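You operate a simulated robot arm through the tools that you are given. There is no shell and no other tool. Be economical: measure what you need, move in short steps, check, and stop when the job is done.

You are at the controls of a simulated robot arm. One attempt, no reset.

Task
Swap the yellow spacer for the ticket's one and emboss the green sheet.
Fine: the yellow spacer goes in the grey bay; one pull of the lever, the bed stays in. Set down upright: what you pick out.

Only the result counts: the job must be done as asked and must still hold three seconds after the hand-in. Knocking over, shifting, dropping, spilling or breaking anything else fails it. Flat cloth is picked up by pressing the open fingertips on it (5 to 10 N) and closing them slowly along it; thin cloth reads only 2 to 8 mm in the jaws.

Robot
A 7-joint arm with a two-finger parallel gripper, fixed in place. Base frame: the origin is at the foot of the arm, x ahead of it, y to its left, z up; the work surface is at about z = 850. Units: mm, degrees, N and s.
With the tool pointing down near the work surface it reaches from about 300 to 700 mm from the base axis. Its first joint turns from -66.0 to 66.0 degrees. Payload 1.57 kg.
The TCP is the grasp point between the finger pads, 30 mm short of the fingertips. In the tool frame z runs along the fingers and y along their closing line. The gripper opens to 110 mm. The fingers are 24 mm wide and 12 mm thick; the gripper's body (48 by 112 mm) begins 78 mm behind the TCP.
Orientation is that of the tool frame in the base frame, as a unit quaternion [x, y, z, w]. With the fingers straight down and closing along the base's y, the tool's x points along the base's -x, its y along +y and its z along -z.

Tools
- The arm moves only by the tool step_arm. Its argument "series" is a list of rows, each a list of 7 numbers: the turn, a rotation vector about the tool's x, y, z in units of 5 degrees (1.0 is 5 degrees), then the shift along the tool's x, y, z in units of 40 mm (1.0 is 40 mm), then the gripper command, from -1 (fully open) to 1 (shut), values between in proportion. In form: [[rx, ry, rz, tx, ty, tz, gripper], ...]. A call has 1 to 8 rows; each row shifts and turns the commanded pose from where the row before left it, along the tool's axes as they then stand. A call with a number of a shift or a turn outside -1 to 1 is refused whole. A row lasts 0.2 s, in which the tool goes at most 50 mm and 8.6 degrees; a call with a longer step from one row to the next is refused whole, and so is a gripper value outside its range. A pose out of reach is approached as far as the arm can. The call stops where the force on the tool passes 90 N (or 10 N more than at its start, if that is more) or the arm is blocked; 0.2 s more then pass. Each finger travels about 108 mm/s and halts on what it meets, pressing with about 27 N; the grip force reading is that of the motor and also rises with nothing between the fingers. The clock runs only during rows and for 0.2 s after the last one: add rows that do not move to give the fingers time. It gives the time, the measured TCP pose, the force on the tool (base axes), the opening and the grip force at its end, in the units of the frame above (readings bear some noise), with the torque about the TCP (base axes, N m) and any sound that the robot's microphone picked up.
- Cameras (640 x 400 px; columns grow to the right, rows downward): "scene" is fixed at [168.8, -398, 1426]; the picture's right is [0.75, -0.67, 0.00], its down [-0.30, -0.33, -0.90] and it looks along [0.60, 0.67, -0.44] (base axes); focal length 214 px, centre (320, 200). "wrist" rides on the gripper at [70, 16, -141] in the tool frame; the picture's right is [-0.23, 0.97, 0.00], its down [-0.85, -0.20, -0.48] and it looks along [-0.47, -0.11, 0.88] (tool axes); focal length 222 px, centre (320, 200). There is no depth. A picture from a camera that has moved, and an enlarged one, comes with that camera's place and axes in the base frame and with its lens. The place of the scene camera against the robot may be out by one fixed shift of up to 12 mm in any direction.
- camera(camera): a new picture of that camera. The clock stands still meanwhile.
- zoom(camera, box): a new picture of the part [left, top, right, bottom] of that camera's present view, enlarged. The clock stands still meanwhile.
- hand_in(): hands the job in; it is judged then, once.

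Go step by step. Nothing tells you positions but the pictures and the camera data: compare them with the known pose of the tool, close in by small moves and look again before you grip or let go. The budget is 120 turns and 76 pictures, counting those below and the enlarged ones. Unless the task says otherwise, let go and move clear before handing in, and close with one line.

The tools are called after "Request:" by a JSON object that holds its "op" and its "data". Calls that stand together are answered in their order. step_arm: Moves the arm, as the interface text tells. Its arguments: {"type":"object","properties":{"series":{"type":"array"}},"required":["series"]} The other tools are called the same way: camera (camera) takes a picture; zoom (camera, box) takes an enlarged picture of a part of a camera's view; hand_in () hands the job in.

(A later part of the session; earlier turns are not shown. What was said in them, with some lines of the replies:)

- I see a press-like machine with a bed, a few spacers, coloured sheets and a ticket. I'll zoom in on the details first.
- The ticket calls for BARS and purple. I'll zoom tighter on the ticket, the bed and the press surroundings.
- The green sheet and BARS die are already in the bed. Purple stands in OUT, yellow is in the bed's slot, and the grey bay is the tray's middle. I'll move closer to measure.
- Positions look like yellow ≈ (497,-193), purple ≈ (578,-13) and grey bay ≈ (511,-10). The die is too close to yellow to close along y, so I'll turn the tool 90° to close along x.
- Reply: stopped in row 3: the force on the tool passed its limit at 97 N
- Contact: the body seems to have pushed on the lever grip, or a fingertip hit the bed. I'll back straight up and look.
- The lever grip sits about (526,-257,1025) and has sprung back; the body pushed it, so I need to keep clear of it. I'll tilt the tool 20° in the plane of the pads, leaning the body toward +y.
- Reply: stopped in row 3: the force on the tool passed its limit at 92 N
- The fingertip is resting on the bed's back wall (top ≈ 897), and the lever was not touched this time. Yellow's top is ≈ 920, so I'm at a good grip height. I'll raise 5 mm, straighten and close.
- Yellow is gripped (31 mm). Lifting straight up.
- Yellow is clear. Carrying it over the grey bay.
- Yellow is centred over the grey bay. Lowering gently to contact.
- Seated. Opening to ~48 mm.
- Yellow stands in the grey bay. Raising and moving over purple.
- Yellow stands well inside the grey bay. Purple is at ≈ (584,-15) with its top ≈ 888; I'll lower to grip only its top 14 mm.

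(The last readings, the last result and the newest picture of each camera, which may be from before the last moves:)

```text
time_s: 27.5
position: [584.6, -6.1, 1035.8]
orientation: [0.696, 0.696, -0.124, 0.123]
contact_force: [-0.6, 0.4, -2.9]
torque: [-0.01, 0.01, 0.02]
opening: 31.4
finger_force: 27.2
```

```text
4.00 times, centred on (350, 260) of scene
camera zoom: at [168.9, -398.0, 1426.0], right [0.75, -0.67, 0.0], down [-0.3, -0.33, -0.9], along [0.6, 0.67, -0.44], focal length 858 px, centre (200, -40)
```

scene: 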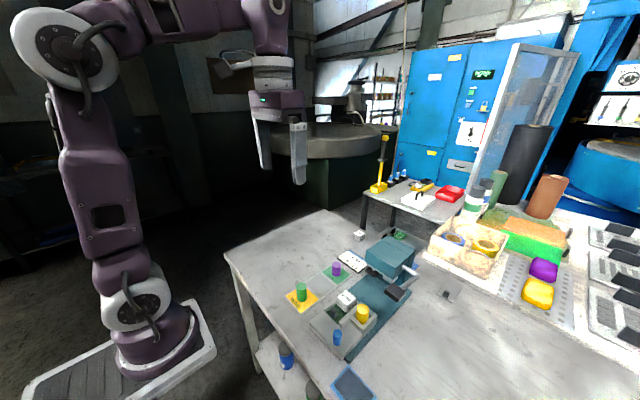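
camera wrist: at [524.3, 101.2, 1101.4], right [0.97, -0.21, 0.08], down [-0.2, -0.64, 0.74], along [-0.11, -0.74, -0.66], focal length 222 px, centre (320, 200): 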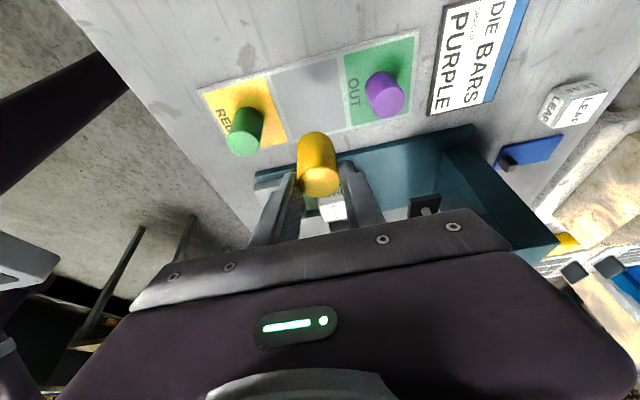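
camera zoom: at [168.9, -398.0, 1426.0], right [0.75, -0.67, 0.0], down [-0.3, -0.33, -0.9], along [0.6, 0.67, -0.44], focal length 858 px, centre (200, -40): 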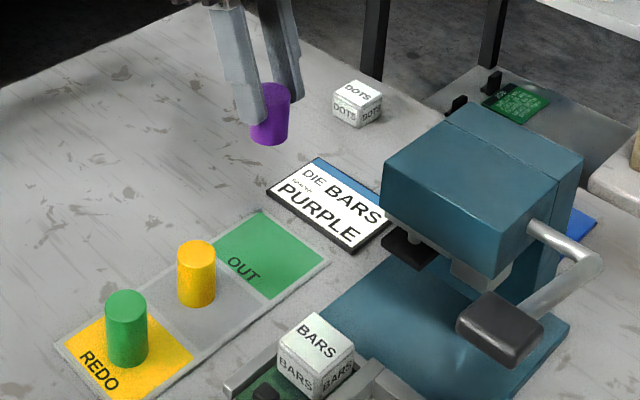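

Purple is held. Carrying it over the bed pocket at height.

Request:
{"op": "step_arm", "data": {"series": [[0, 0, 0, 0, -0.96, 0, 1], [0, 0, 0, 0, -0.96, 0, 1], [0, 0, 0, -0.85, 0, 0.31, 1], [0, 0, 0, -0.85, 0, 0.31, 1], [0, 0, 0, -0.85, 0, 0.31, 1], [0, 0, 0, -0.85, 0, 0.31, 1], [0, 0, 0, -0.85, 0, 0.31, 1], [0, 0, 0, 0, 0, 0, 1]]}}

Request:
{"op": "zoom", "data": {"camera": "wrist", "box": [180, 0, 420, 200]}}

Request:
{"op": "zoom", "data": {"camera": "scene", "box": [310, 250, 410, 340]}}

```text
time_s: 29.3
position: [507.7, -187.9, 1034.5]
orientation: [0.696, 0.696, -0.123, 0.123]
contact_force: [-0.2, 0.8, -3.0]
torque: [0.03, 0.03, -0.02]
opening: 31.4
finger_force: 26.8
```

```text
2.00 times, centred on (300, 100) of wrist
camera zoom: at [523.6, -74.2, 1143.2], right [0.97, -0.21, 0.08], down [-0.2, -0.64, 0.74], along [-0.11, -0.74, -0.66], focal length 444 px, centre (360, 400)
```

zoom: 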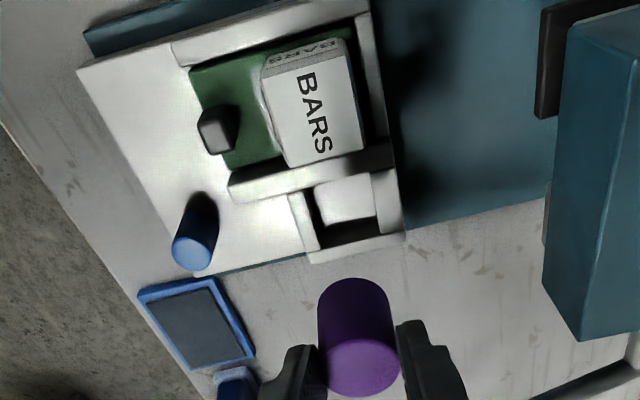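

```text
4.44 times, centred on (360, 295) of scene
camera zoom: at [168.9, -398.1, 1426.0], right [0.75, -0.67, 0.0], down [-0.3, -0.33, -0.9], along [0.6, 0.67, -0.44], focal length 953 px, centre (142, -222)
```

zoom: 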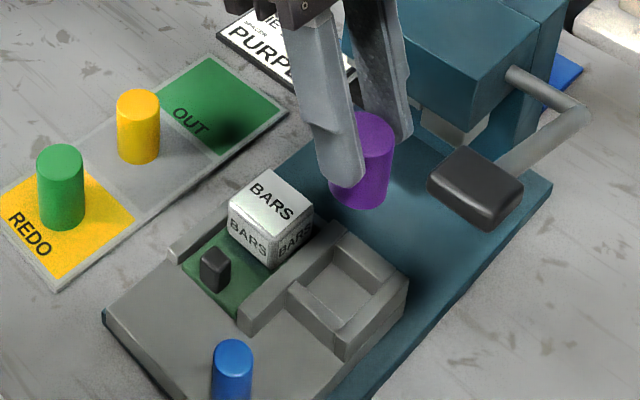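

Request:
{"op": "step_arm", "data": {"series": [[0, 0, 0, 0.372, 0, 0.949, 1], [0, 0, 0, 0.372, 0, 0.949, 1], [0, 0, 0, 0, 0, 0, 1]]}}

Request:
{"op": "zoom", "data": {"camera": "wrist", "box": [220, 50, 420, 220]}}

Request:
{"op": "zoom", "data": {"camera": "scene", "box": [330, 270, 400, 330]}}

```text
time_s: 30.1
position: [504.9, -186.0, 955.1]
orientation: [0.697, 0.695, -0.124, 0.122]
contact_force: [0.5, -0.2, -2.1]
torque: [-0.01, -0.02, 0.0]
opening: 31.1
finger_force: 26.7
```

```text
2.35 times, centred on (320, 135) of wrist
camera zoom: at [522.2, -71.2, 1063.7], right [0.97, -0.22, 0.08], down [-0.2, -0.64, 0.74], along [-0.11, -0.74, -0.66], focal length 523 px, centre (320, 353)
```

zoom: 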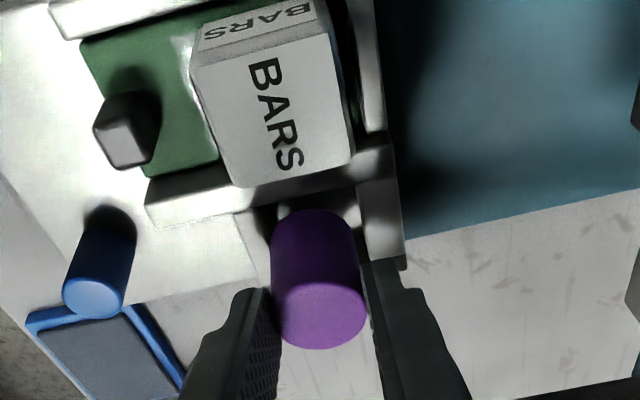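

```text
6.67 times, centred on (365, 300) of scene
camera zoom: at [168.9, -398.0, 1426.0], right [0.75, -0.67, 0.0], down [-0.3, -0.33, -0.9], along [0.6, 0.67, -0.44], focal length 1430 px, centre (20, -467)
```

zoom: 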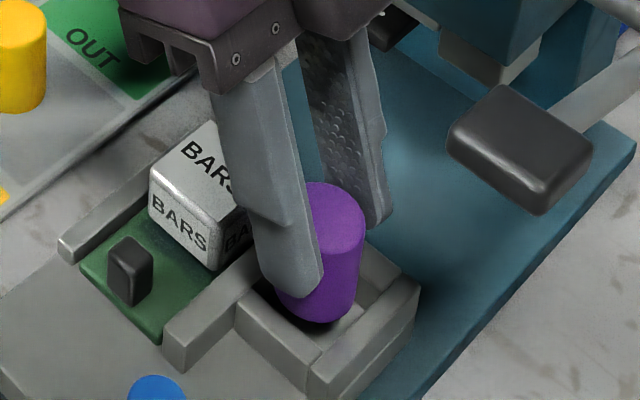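

Request:
{"op": "zoom", "data": {"camera": "scene", "box": [345, 285, 385, 315]}}

```text
13.33 times, centred on (365, 300) of scene
camera zoom: at [168.9, -398.0, 1426.0], right [0.75, -0.67, 0.0], down [-0.3, -0.33, -0.9], along [0.6, 0.67, -0.44], focal length 2860 px, centre (-280, -1133)
```

zoom: 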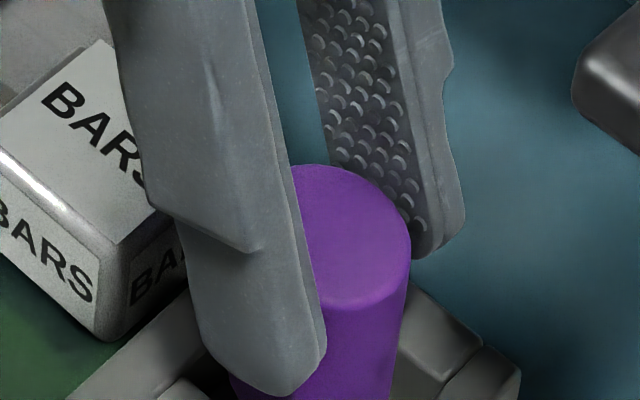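

Aligned by the wrist view. Descending in small steps, watching the force.

Request:
{"op": "step_arm", "data": {"series": [[0, 0, 0, 0.026, 0.02, 0.07, 1], [0, 0, 0, 0.026, 0.02, 0.07, 1], [0, 0, 0, 0, 0, 0, 1]]}}

Request:
{"op": "step_arm", "data": {"series": [[0, 0, 0, 0.026, 0, 0.07, 1], [0, 0, 0, 0, 0, 0, 1]]}}

Request:
{"op": "step_arm", "data": {"series": [[0, 0, 0, 0.026, 0, 0.07, 1], [0, 0, 0, 0, 0, 0, 1]]}}

Request:
{"op": "zoom", "data": {"camera": "scene", "box": [330, 280, 400, 330]}}

```text
time_s: 30.9
position: [508.7, -185.0, 948.9]
orientation: [0.696, 0.696, -0.124, 0.123]
contact_force: [-0.2, -0.2, -2.3]
torque: [0.03, 0.01, 0.0]
opening: 31.2
finger_force: 27.4
```

```text
time_s: 31.5
position: [508.0, -184.5, 945.7]
orientation: [0.696, 0.697, -0.123, 0.122]
contact_force: [-0.1, -0.8, -2.7]
torque: [0.02, -0.04, 0.0]
opening: 31.3
finger_force: 27.0
```

```text
time_s: 32.1
position: [508.2, -185.5, 941.6]
orientation: [0.696, 0.696, -0.124, 0.123]
contact_force: [0.0, 0.5, -2.8]
torque: [0.03, -0.01, 0.0]
opening: 31.2
finger_force: 27.0
```

```text
8.00 times, centred on (365, 305) of scene
camera zoom: at [168.9, -398.0, 1426.0], right [0.75, -0.67, 0.0], down [-0.3, -0.33, -0.9], along [0.6, 0.67, -0.44], focal length 1716 px, centre (-40, -640)
```

zoom: 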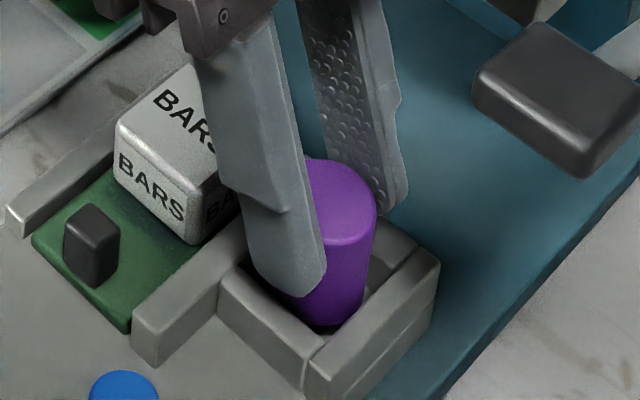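

It's entering the pocket without contact. Continuing.

Request:
{"op": "step_arm", "data": {"series": [[0, 0, 0, 0.026, 0, 0.07, 1], [0, 0, 0, 0, 0, 0, 1]]}}

Request:
{"op": "step_arm", "data": {"series": [[0, 0, 0, 0.026, 0, 0.07, 1], [0, 0, 0, 0, 0, 0, 1]]}}

Request:
{"op": "step_arm", "data": {"series": [[0, 0, 0, 0.017, 0, 0.047, 1], [0, 0, 0, 0, 0, 0, 1]]}}

```text
time_s: 32.7
position: [509.5, -184.4, 939.0]
orientation: [0.697, 0.696, -0.124, 0.123]
contact_force: [0.2, 1.1, -3.3]
torque: [0.02, 0.04, -0.01]
opening: 31.0
finger_force: 27.1
```

```text
time_s: 33.3
position: [506.7, -184.8, 937.0]
orientation: [0.697, 0.696, -0.124, 0.123]
contact_force: [-0.3, 0.7, -2.6]
torque: [0.02, 0.01, -0.02]
opening: 31.3
finger_force: 27.0
```

```text
time_s: 33.9
position: [508.7, -184.9, 934.8]
orientation: [0.696, 0.696, -0.124, 0.124]
contact_force: [0.1, 0.1, -3.1]
torque: [0.04, 0.01, 0.03]
opening: 31.2
finger_force: 27.0
```

Request:
{"op": "step_arm", "data": {"series": [[0, 0, 0, 0.017, 0, 0.047, 1], [0, 0, 0, 0, 0, 0, 1]]}}

Request:
{"op": "step_arm", "data": {"series": [[0, 0, 0, 0.009, 0, 0.024, 1], [0, 0, 0, 0, 0, 0, 1]]}}

Request:
{"op": "zoom", "data": {"camera": "scene", "box": [330, 280, 400, 330]}}

```text
time_s: 34.5
position: [508.5, -184.4, 931.9]
orientation: [0.696, 0.696, -0.124, 0.123]
contact_force: [0.0, 0.7, -2.6]
torque: [0.02, 0.01, 0.02]
opening: 31.3
finger_force: 27.0
```

```text
time_s: 35.1
position: [507.9, -186.2, 932.3]
orientation: [0.696, 0.696, -0.123, 0.123]
contact_force: [-0.4, 5.5, 13.3]
torque: [0.21, -0.1, 0.06]
opening: 31.0
finger_force: 27.0
```

```text
8.00 times, centred on (365, 305) of scene
camera zoom: at [168.7, -397.8, 1426.1], right [0.75, -0.67, 0.0], down [-0.3, -0.33, -0.9], along [0.6, 0.67, -0.44], focal length 1716 px, centre (-40, -640)
```

zoom: 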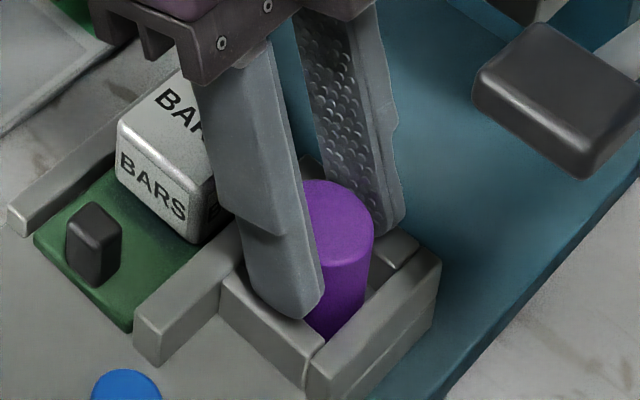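

Contact at the expected seating height. Releasing and rising.

Request:
{"op": "step_arm", "data": {"series": [[0, 0, 0, -0.009, 0, -0.024, 1], [0, 0, 0, 0, 0, 0, 0.4], [0, 0, 0, 0, 0, 0, 0.12], [0, 0, 0, 0, 0, 0, 0.12], [0, 0, 0, -0.17, 0, -0.47, 0.12], [0, 0, 0, -0.342, 0, -0.94, 0.12], [0, 0, 0, -0.342, 0, -0.94, 0.12], [0, 0, 0, 0, 0, 0, 0.12]]}}

Request:
{"op": "camera", "data": {"camera": "wrist"}}

Request:
{"op": "zoom", "data": {"camera": "scene", "box": [320, 250, 420, 340]}}

```text
time_s: 36.9
position: [506.9, -184.1, 1034.6]
orientation: [0.697, 0.696, -0.124, 0.122]
contact_force: [-0.1, 1.2, 0.8]
torque: [0.02, 0.05, 0.02]
opening: 48.3
finger_force: 0.1
```

```text
25 pictures are left
camera wrist: at [524.4, -70.0, 1143.4], right [0.97, -0.21, 0.08], down [-0.2, -0.64, 0.74], along [-0.11, -0.74, -0.66], focal length 222 px, centre (320, 200)
```

wrist: 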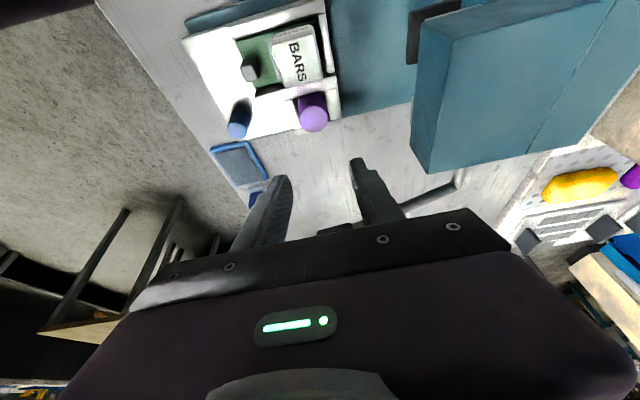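

```text
4.44 times, centred on (370, 295) of scene
camera zoom: at [168.8, -398.0, 1426.0], right [0.75, -0.67, 0.0], down [-0.3, -0.33, -0.9], along [0.6, 0.67, -0.44], focal length 953 px, centre (98, -222)
```

zoom: 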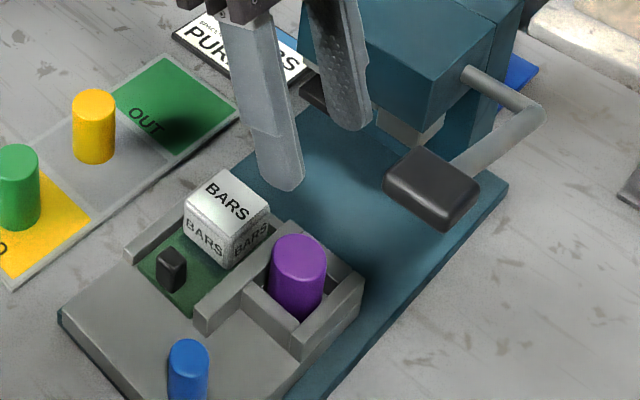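

Purple is seated. Next I push the bed in by its front edge (x≈408, y≈-157), away from the lever. I'll change the tilt, close the fingers and go behind the bed.

Request:
{"op": "step_arm", "data": {"series": [[0, 1, 0, 0, 0, 0, 0.5], [0, 1, 0, 0, 0, 0, 1], [0, 1, 0, 0, 0, 0, 1], [0, 1, 0, 0, 0, 0, 1], [-1, 0, 0, 0, 0, 0, 1], [-1, 0, 0, 0, 0, 0, 1]]}}

Request:
{"op": "step_arm", "data": {"series": [[0, 0, 0, 0.212, -0.954, 0.047, 1], [0, 0, 0, 0.212, -0.954, 0.047, 1], [0, 0, 0, 0.212, -0.954, 0.047, 1], [0, 0, 0, 0.212, -0.954, 0.047, 1], [0, 0, 0, 0, 0, 0, 1]]}}

Request:
{"op": "camera", "data": {"camera": "wrist"}}

Request:
{"op": "zoom", "data": {"camera": "scene", "box": [290, 240, 430, 350]}}

```text
time_s: 38.3
position: [508.2, -183.8, 1033.7]
orientation: [0.705, 0.704, 0.061, 0.062]
contact_force: [0.3, 0.1, -0.8]
torque: [0.01, 0.0, -0.02]
opening: 0.0
finger_force: 22.0
```

```text
time_s: 39.5
position: [358.2, -152.1, 998.4]
orientation: [0.705, 0.704, 0.061, 0.061]
contact_force: [-0.4, 0.1, 0.2]
torque: [-0.01, -0.01, 0.02]
opening: 0.0
finger_force: 20.8
```

```text
23 pictures are left
camera wrist: at [350.2, -81.7, 1141.3], right [0.96, -0.23, 0.17], down [-0.28, -0.85, 0.44], along [0.04, -0.47, -0.88], focal length 222 px, centre (320, 200)
```

wrist: 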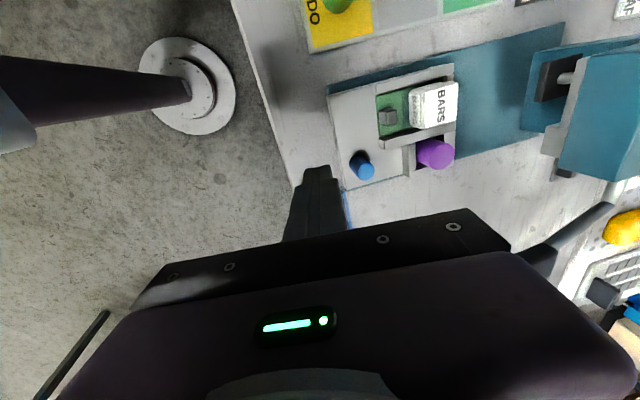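

```text
3.64 times, centred on (360, 295) of scene
camera zoom: at [168.8, -398.0, 1426.0], right [0.75, -0.67, 0.0], down [-0.3, -0.33, -0.9], along [0.6, 0.67, -0.44], focal length 780 px, centre (174, -146)
```

zoom: 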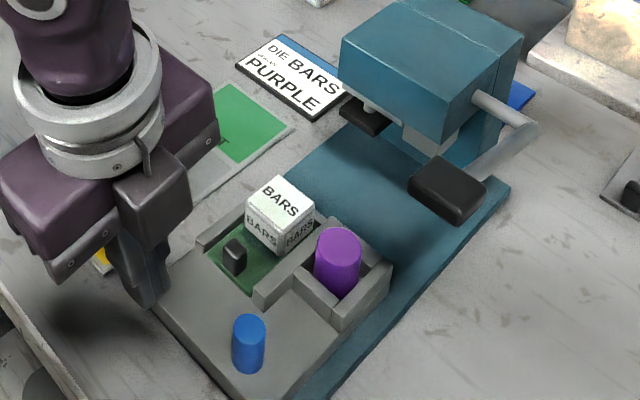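

Request:
{"op": "step_arm", "data": {"series": [[0, 0, 0, 0, -0.12, 0.85, 1], [0, 0, 0, 0, -0.12, 0.85, 1], [0, 0, 0, 0, -0.12, 0.85, 1], [0, 0, 0, 0, 0, 0, 1]]}}

Request:
{"op": "zoom", "data": {"camera": "scene", "box": [290, 280, 390, 350]}}

Request:
{"op": "zoom", "data": {"camera": "wrist", "box": [260, 60, 460, 220]}}

```text
time_s: 40.5
position: [364.4, -152.6, 896.4]
orientation: [0.705, 0.704, 0.06, 0.062]
contact_force: [-0.4, 0.3, 0.3]
torque: [-0.01, 0.01, -0.01]
opening: 0.0
finger_force: 20.5
```

```text
5.71 times, centred on (340, 315) of scene
camera zoom: at [168.8, -398.0, 1426.0], right [0.75, -0.67, 0.0], down [-0.3, -0.33, -0.9], along [0.6, 0.67, -0.44], focal length 1226 px, centre (206, -457)
```

zoom: 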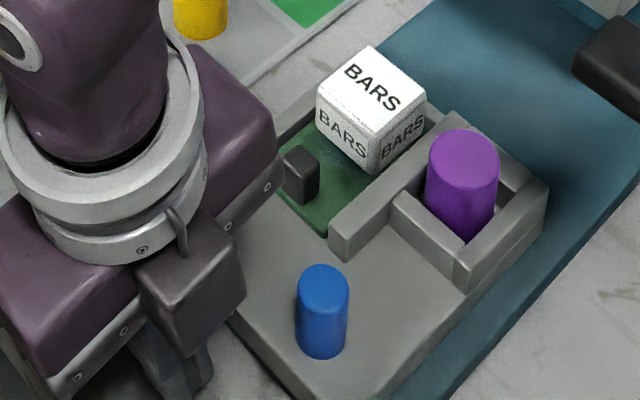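

```text
2.50 times, centred on (360, 140) of wrist
camera zoom: at [355.9, -83.3, 1038.2], right [0.96, -0.23, 0.17], down [-0.28, -0.85, 0.44], along [0.04, -0.47, -0.88], focal length 555 px, centre (220, 350)
```

zoom: 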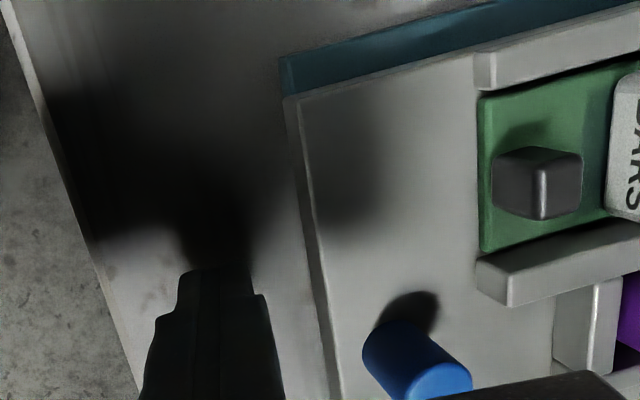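

Request:
{"op": "step_arm", "data": {"series": [[0, 0, 0, 0, 0.246, 0.043, 1], [0, 0, 0, 0, 0.246, 0.043, 1], [0, 0, 0, 0, 0.246, 0.043, 1], [0, 0, 0, 0, 0, 0, 1]]}}

Request:
{"op": "zoom", "data": {"camera": "wrist", "box": [260, 60, 460, 220]}}

```text
time_s: 41.5
position: [392.6, -151.5, 897.7]
orientation: [0.705, 0.704, 0.06, 0.062]
contact_force: [-0.4, 0.4, 0.0]
torque: [-0.03, 0.05, 0.0]
opening: 0.1
finger_force: 21.1
```

```text
2.50 times, centred on (360, 140) of wrist
camera zoom: at [385.2, -82.3, 1039.2], right [0.96, -0.23, 0.17], down [-0.28, -0.85, 0.44], along [0.04, -0.47, -0.88], focal length 555 px, centre (220, 350)
```

zoom: 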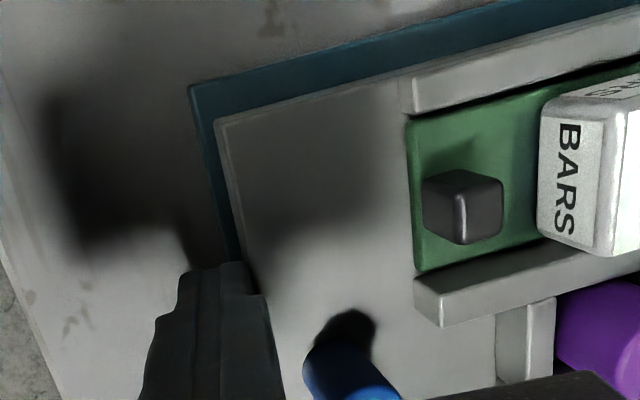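

The bed slides freely. Continuing the push.

Request:
{"op": "step_arm", "data": {"series": [[0, 0, 0, 0, 0.246, 0.043, 1], [0, 0, 0, 0, 0.246, 0.043, 1], [0, 0, 0, 0, 0.246, 0.043, 1], [0, 0, 0, 0, 0.246, 0.043, 1], [0, 0, 0, 0, 0.246, 0.043, 1], [0, 0, 0, 0, 0.246, 0.043, 1], [0, 0, 0, 0, 0.246, 0.043, 1], [0, 0, 0, 0, 0, 0, 1]]}}

Request:
{"op": "camera", "data": {"camera": "wrist"}}

Request:
{"op": "zoom", "data": {"camera": "scene", "box": [300, 220, 440, 330]}}

```text
time_s: 43.3
position: [463.0, -152.3, 896.0]
orientation: [0.705, 0.704, 0.06, 0.062]
contact_force: [-0.4, -0.4, 0.8]
torque: [-0.01, 0.01, 0.02]
opening: 0.0
finger_force: 21.1
```

```text
18 pictures are left
camera wrist: at [454.6, -82.5, 1038.4], right [0.96, -0.23, 0.17], down [-0.28, -0.85, 0.44], along [0.04, -0.47, -0.88], focal length 222 px, centre (320, 200)
```

wrist: 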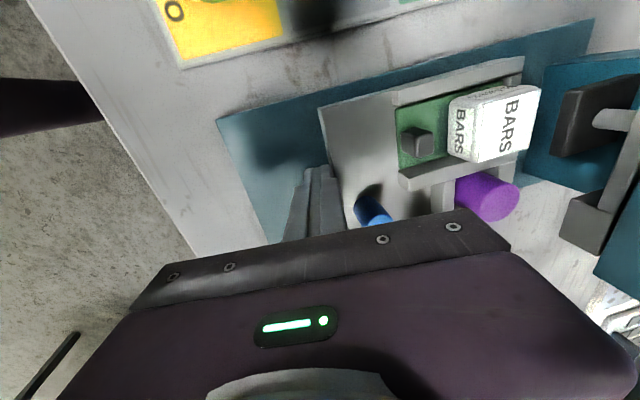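

```text
3.64 times, centred on (370, 275) of scene
camera zoom: at [168.8, -398.0, 1426.0], right [0.75, -0.67, 0.0], down [-0.3, -0.33, -0.9], along [0.6, 0.67, -0.44], focal length 780 px, centre (138, -73)
```

zoom: 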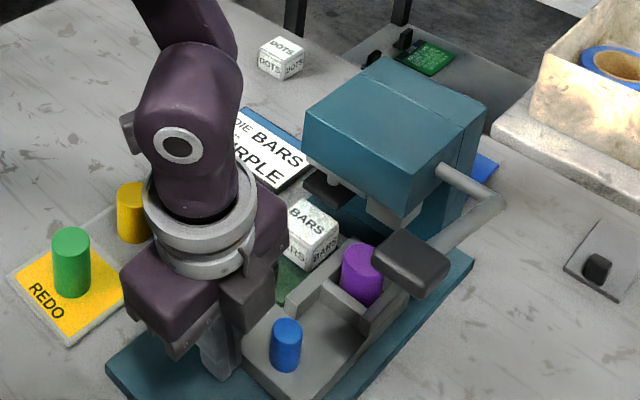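

Request:
{"op": "step_arm", "data": {"series": [[0, 0, 0, 0, 0.246, 0.043, 1], [0, 0, 0, 0, 0.246, 0.043, 1], [0, 0, 0, 0, 0.246, 0.043, 1], [0, 0, 0, 0, 0, 0, 1]]}}

Request:
{"op": "step_arm", "data": {"series": [[0, 0, 0, 0, 0.2, 0.035, 1], [0, 0, 0, 0, 0.2, 0.035, 1], [0, 0, 0, 0, 0, 0, 1]]}}

Request:
{"op": "camera", "data": {"camera": "wrist"}}

```text
time_s: 44.3
position: [494.0, -151.6, 896.1]
orientation: [0.705, 0.704, 0.061, 0.061]
contact_force: [-0.6, 0.5, 0.1]
torque: [-0.03, 0.03, 0.04]
opening: 0.0
finger_force: 21.7
```

```text
time_s: 44.9
position: [495.7, -151.9, 894.7]
orientation: [0.707, 0.703, 0.053, 0.049]
contact_force: [-20.6, 0.9, 11.0]
torque: [0.05, 0.39, 0.09]
opening: 0.0
finger_force: 21.5
stopped in row 3: the force on the tool passed its limit at 107 N (the readings are from after the stop); the commanded pose is now the measured one
```

```text
16 pictures are left
camera wrist: at [491.7, -83.6, 1037.7], right [0.96, -0.23, 0.14], down [-0.27, -0.86, 0.44], along [0.02, -0.46, -0.89], focal length 222 px, centre (320, 200)
```

wrist: 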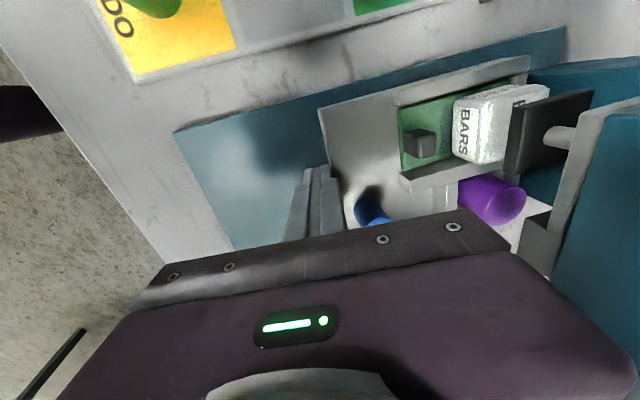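

Request:
{"op": "zoom", "data": {"camera": "scene", "box": [340, 240, 440, 320]}}

Request:
{"op": "zoom", "data": {"camera": "wrist", "box": [380, 40, 600, 260]}}

```text
5.00 times, centred on (390, 280) of scene
camera zoom: at [168.2, -398.0, 1426.1], right [0.75, -0.67, 0.0], down [-0.29, -0.33, -0.9], along [0.6, 0.67, -0.44], focal length 1072 px, centre (-30, -200)
```

zoom: 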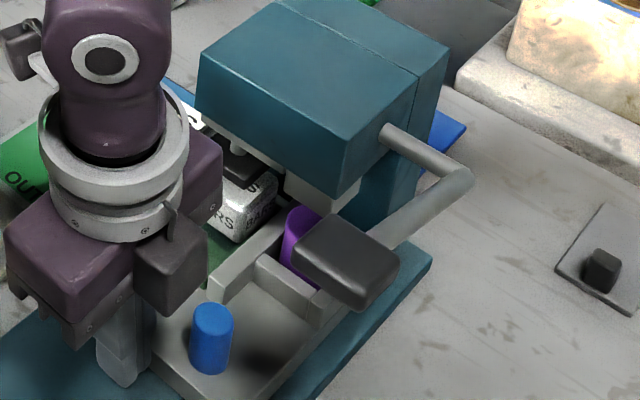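

```text
1.82 times, centred on (490, 150) of wrist
camera zoom: at [491.7, -83.6, 1037.7], right [0.96, -0.23, 0.14], down [-0.27, -0.86, 0.44], along [0.02, -0.46, -0.89], focal length 404 px, centre (11, 291)
```

zoom: 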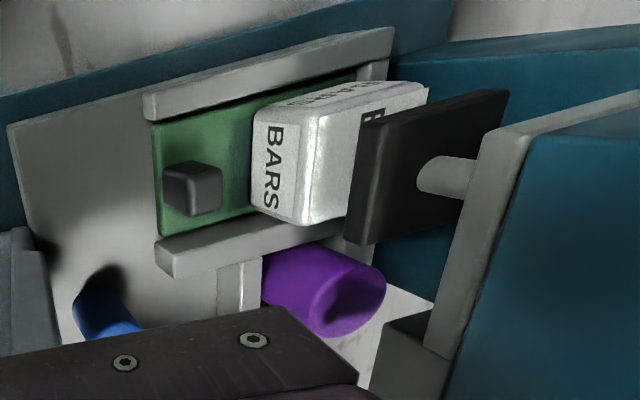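

The die is under the platen and the bed is at its stop. I'll back off, rise and make the tool vertical before the lever.

Request:
{"op": "step_arm", "data": {"series": [[0, 0, 0, 0, -0.4, -0.06, 1], [0, 0, 0, 0, -0.4, -0.06, 1], [0, 0, 0, 0, 0, -0.9, 1], [0, 0, 0, 0, 0, -1, 1], [0, 0, 0, 0, 0, -1, 1], [0, 0, 0, 0, 0, -1, 1], [0, 0, 0, 0, 0, -1, 1], [0, 0, 0, 0, 0, 0, 1]]}}

Request:
{"op": "step_arm", "data": {"series": [[0.825, -0.03, -0.03, 0, 0, 0, 1], [0.825, -0.03, -0.03, 0, 0, 0, 1], [0, 0, 0, 0, 0, 0, 1]]}}

Request:
{"op": "camera", "data": {"camera": "wrist"}}

Request:
{"op": "zoom", "data": {"camera": "scene", "box": [330, 230, 450, 330]}}

```text
time_s: 46.7
position: [437.1, -155.6, 1091.8]
orientation: [0.707, 0.703, 0.055, 0.05]
contact_force: [0.5, -0.5, 0.0]
torque: [-0.01, 0.01, -0.02]
opening: 0.1
finger_force: 21.1
```

```text
time_s: 47.5
position: [435.2, -153.3, 1090.1]
orientation: [0.707, 0.707, 0.002, 0.002]
contact_force: [-0.9, -0.7, 0.0]
torque: [-0.01, 0.0, -0.01]
opening: 0.0
finger_force: 21.7
```

```text
13 pictures are left
camera wrist: at [451.5, -84.0, 1231.9], right [0.97, -0.23, 0.01], down [-0.2, -0.86, 0.48], along [-0.1, -0.47, -0.88], focal length 222 px, centre (320, 200)
```

wrist: 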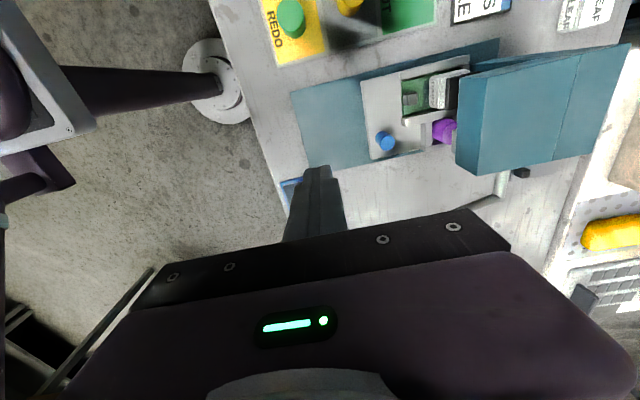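

```text
4.00 times, centred on (390, 280) of scene
camera zoom: at [168.8, -398.0, 1426.0], right [0.75, -0.67, 0.0], down [-0.3, -0.33, -0.9], along [0.6, 0.67, -0.44], focal length 858 px, centre (40, -120)
```

zoom: 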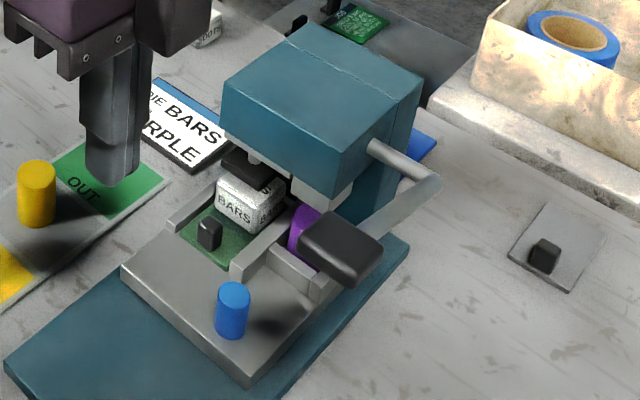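

Request:
{"op": "step_arm", "data": {"series": [[0, 0, 0, -0.63, 0.48, -0.15, 1], [0, 0, 0, -0.63, 0.48, -0.15, 1], [0, 0, 0, -0.63, 0.48, 0, 1], [0, 0, 0, -0.63, 0.48, 0, 1], [0, 0, 0, 0, 0, 0, 1]]}}

Request:
{"op": "zoom", "data": {"camera": "scene", "box": [350, 240, 430, 310]}}

Request:
{"op": "camera", "data": {"camera": "wrist"}}

```text
time_s: 48.7
position: [512.1, -251.4, 1101.2]
orientation: [0.707, 0.707, 0.003, 0.003]
contact_force: [0.4, 1.0, -0.6]
torque: [0.0, -0.01, -0.01]
opening: 0.0
finger_force: 20.9
```

```text
5.71 times, centred on (390, 275) of scene
camera zoom: at [168.8, -398.1, 1426.0], right [0.75, -0.67, 0.0], down [-0.3, -0.33, -0.9], along [0.6, 0.67, -0.44], focal length 1226 px, centre (-80, -229)
```

zoom: 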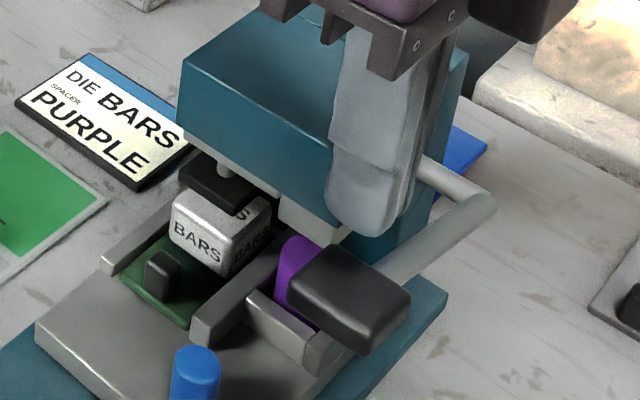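

```text
10 pictures are left
camera wrist: at [528.1, -183.4, 1243.1], right [0.97, -0.23, 0.01], down [-0.2, -0.86, 0.48], along [-0.1, -0.47, -0.88], focal length 222 px, centre (320, 200)
```

wrist: 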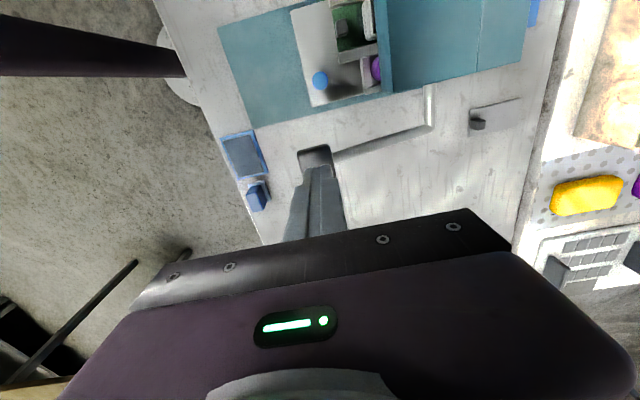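

The fingertips are right above the grip. Pressing the lever down.

Request:
{"op": "step_arm", "data": {"series": [[0, 0, 0, 0, 0, 0.4, 1], [0, 0, 0, 0, 0, 0.4, 1], [0, 0, 0, 0, 0, 0.3, 1], [0, 0, 0, 0, 0, 0.3, 1], [0, 0, 0, 0, 0, 0, 1]]}}

Request:
{"op": "zoom", "data": {"camera": "scene", "box": [350, 240, 430, 310]}}

```text
time_s: 49.9
position: [512.5, -252.1, 1045.8]
orientation: [0.706, 0.708, 0.003, 0.003]
contact_force: [-1.1, -0.2, 1.5]
torque: [-0.05, 0.04, -0.01]
opening: 0.0
finger_force: 21.2
```

```text
5.71 times, centred on (390, 275) of scene
camera zoom: at [168.8, -398.0, 1426.0], right [0.75, -0.67, 0.0], down [-0.3, -0.33, -0.9], along [0.6, 0.67, -0.44], focal length 1226 px, centre (-80, -229)
```

zoom: 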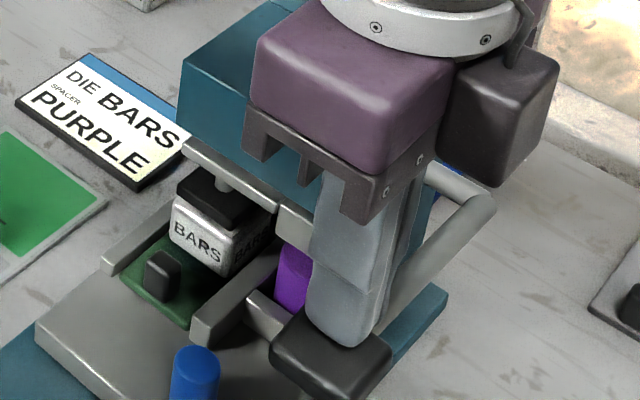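

The lever and ram are coming down. Continuing.

Request:
{"op": "step_arm", "data": {"series": [[0, 0, 0, 0, 0, 0.25, 1], [0, 0, 0, 0, 0, 0.25, 1], [0, 0, 0, 0, 0, 0.25, 1], [0, 0, 0, 0, 0, 0, 1]]}}

Request:
{"op": "zoom", "data": {"camera": "scene", "box": [350, 240, 430, 310]}}

```text
time_s: 50.9
position: [514.2, -254.0, 1015.4]
orientation: [0.707, 0.708, 0.002, 0.002]
contact_force: [-4.8, -3.4, 4.4]
torque: [-0.05, 0.12, 0.0]
opening: 0.0
finger_force: 21.1
```

```text
5.71 times, centred on (390, 275) of scene
camera zoom: at [168.6, -398.1, 1426.0], right [0.75, -0.67, 0.0], down [-0.3, -0.33, -0.9], along [0.6, 0.67, -0.44], focal length 1226 px, centre (-80, -229)
```

zoom: 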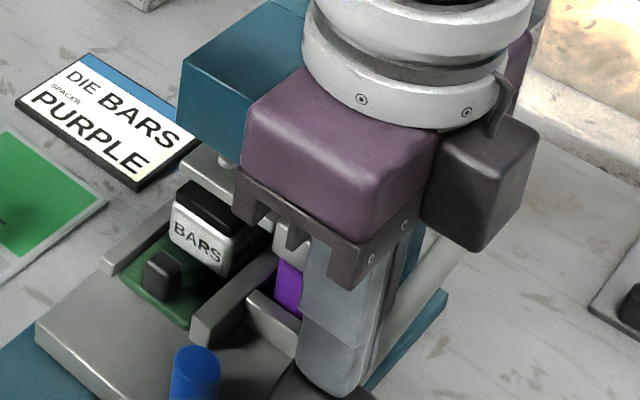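

Request:
{"op": "step_arm", "data": {"series": [[0, 0, 0, 0, 0, 0.2, 1], [0, 0, 0, 0, 0, 0.2, 1], [0, 0, 0, 0, 0, 0, 1]]}}

Request:
{"op": "step_arm", "data": {"series": [[0, 0, 0, 0, 0, 0.2, 1], [0, 0, 0, 0, 0, 0.2, 1], [0, 0, 0, 0, 0, 0, 1]]}}

```text
time_s: 51.7
position: [515.5, -252.9, 1001.8]
orientation: [0.706, 0.708, 0.004, 0.006]
contact_force: [4.2, 4.6, 55.8]
torque: [0.19, -0.44, 0.04]
opening: 0.0
finger_force: 21.5
```

```text
time_s: 52.1
position: [515.7, -253.0, 1003.3]
orientation: [0.706, 0.709, 0.005, 0.009]
contact_force: [-15.5, 12.3, 39.9]
torque: [0.44, 0.23, 0.09]
opening: 0.0
finger_force: 21.2
stopped in row 1: the force on the tool passed its limit at 102 N (the readings are from after the stop); the commanded pose is now the measured one
```

Request:
{"op": "zoom", "data": {"camera": "scene", "box": [355, 250, 415, 300]}}

```text
8.00 times, centred on (385, 275) of scene
camera zoom: at [167.7, -397.3, 1426.4], right [0.75, -0.67, 0.0], down [-0.29, -0.33, -0.9], along [0.6, 0.67, -0.44], focal length 1716 px, centre (-200, -400)
```

zoom: 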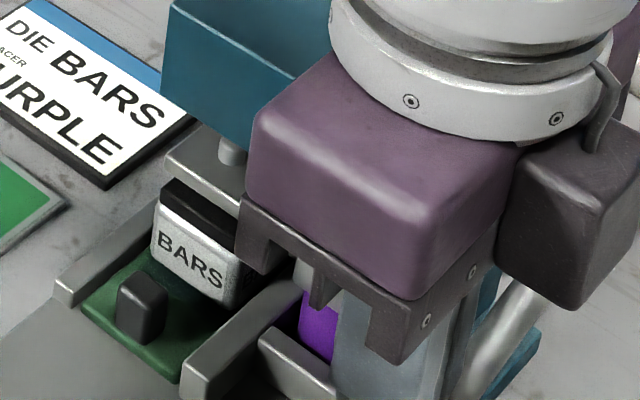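

The platen is pressed on the die at the hard stop. Releasing smoothly upward.

Request:
{"op": "step_arm", "data": {"series": [[0, 0, 0, 0, 0, -0.2, 1], [0, 0, 0, 0, 0, -0.3, 1], [0, 0, 0, 0, 0, -0.4, 1], [0, 0, 0, 0, 0, -0.5, 1], [0, 0, 0, 0, 0, -0.6, 1], [0, 0, 0, 0, 0, -0.8, 1], [0, 0, 0, 0, 0, -0.8, 1], [0, 0, 0, 0, 0, 0, 1]]}}

Request:
{"op": "step_arm", "data": {"series": [[0, 0, 0, 0.4, -0.8, -0.3, 1], [0, 0, 0, 0.4, -0.8, -0.3, 1], [0, 0, 0, 0.4, -0.8, -0.3, 1], [0, 0, 0, 0, 0, 0, 1]]}}

Request:
{"op": "zoom", "data": {"camera": "scene", "box": [280, 220, 430, 330]}}

Request:
{"op": "zoom", "data": {"camera": "scene", "box": [350, 250, 410, 300]}}

```text
time_s: 53.9
position: [514.5, -251.5, 1143.5]
orientation: [0.706, 0.708, 0.003, 0.008]
contact_force: [-1.1, 0.5, 0.3]
torque: [-0.01, 0.03, -0.02]
opening: 0.0
finger_force: 21.3
```

```text
time_s: 54.9
position: [418.2, -203.0, 1177.8]
orientation: [0.707, 0.707, 0.004, 0.009]
contact_force: [0.9, 0.1, 0.1]
torque: [0.01, -0.01, -0.03]
opening: 0.0
finger_force: 21.4
```

```text
3.64 times, centred on (355, 275) of scene
camera zoom: at [168.8, -398.0, 1426.0], right [0.75, -0.67, 0.0], down [-0.3, -0.33, -0.9], along [0.6, 0.67, -0.44], focal length 780 px, centre (193, -73)
```

zoom: 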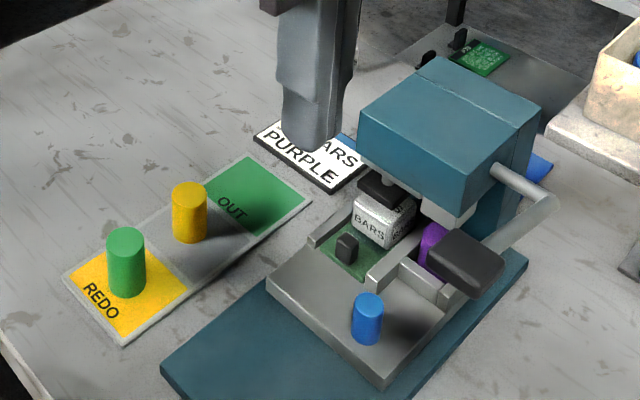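

```text
8.00 times, centred on (380, 275) of scene
camera zoom: at [168.8, -398.0, 1426.0], right [0.75, -0.67, 0.0], down [-0.3, -0.33, -0.9], along [0.6, 0.67, -0.44], focal length 1716 px, centre (-160, -400)
```

zoom: 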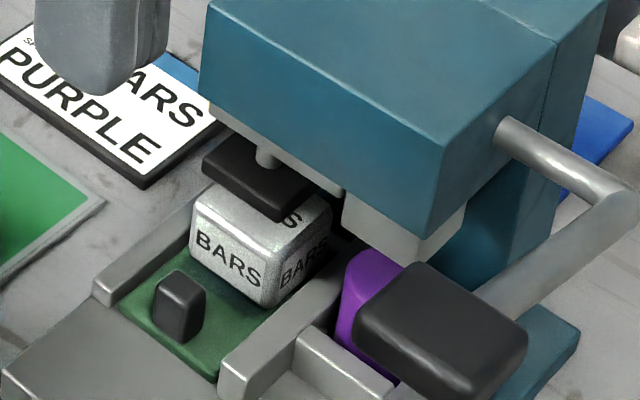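

Yellow stands in the grey bay, purple is in the bed, the bed is in, and the lever has returned after one full pull. The arm is clear, so I'm handing in.

Request:
{"op": "hand_in", "data": {}}

```text
The job is handed in.
```

I handed the job in. The purple spacer is in the bed, the yellow one stands upright in the grey bay, and the green sheet was pressed under the BARS die with one full lever pull, bed left in. I couldn't see the embossing itself, and before that pull the gripper nudged the lever partway once with the bed still out; it sprang back.
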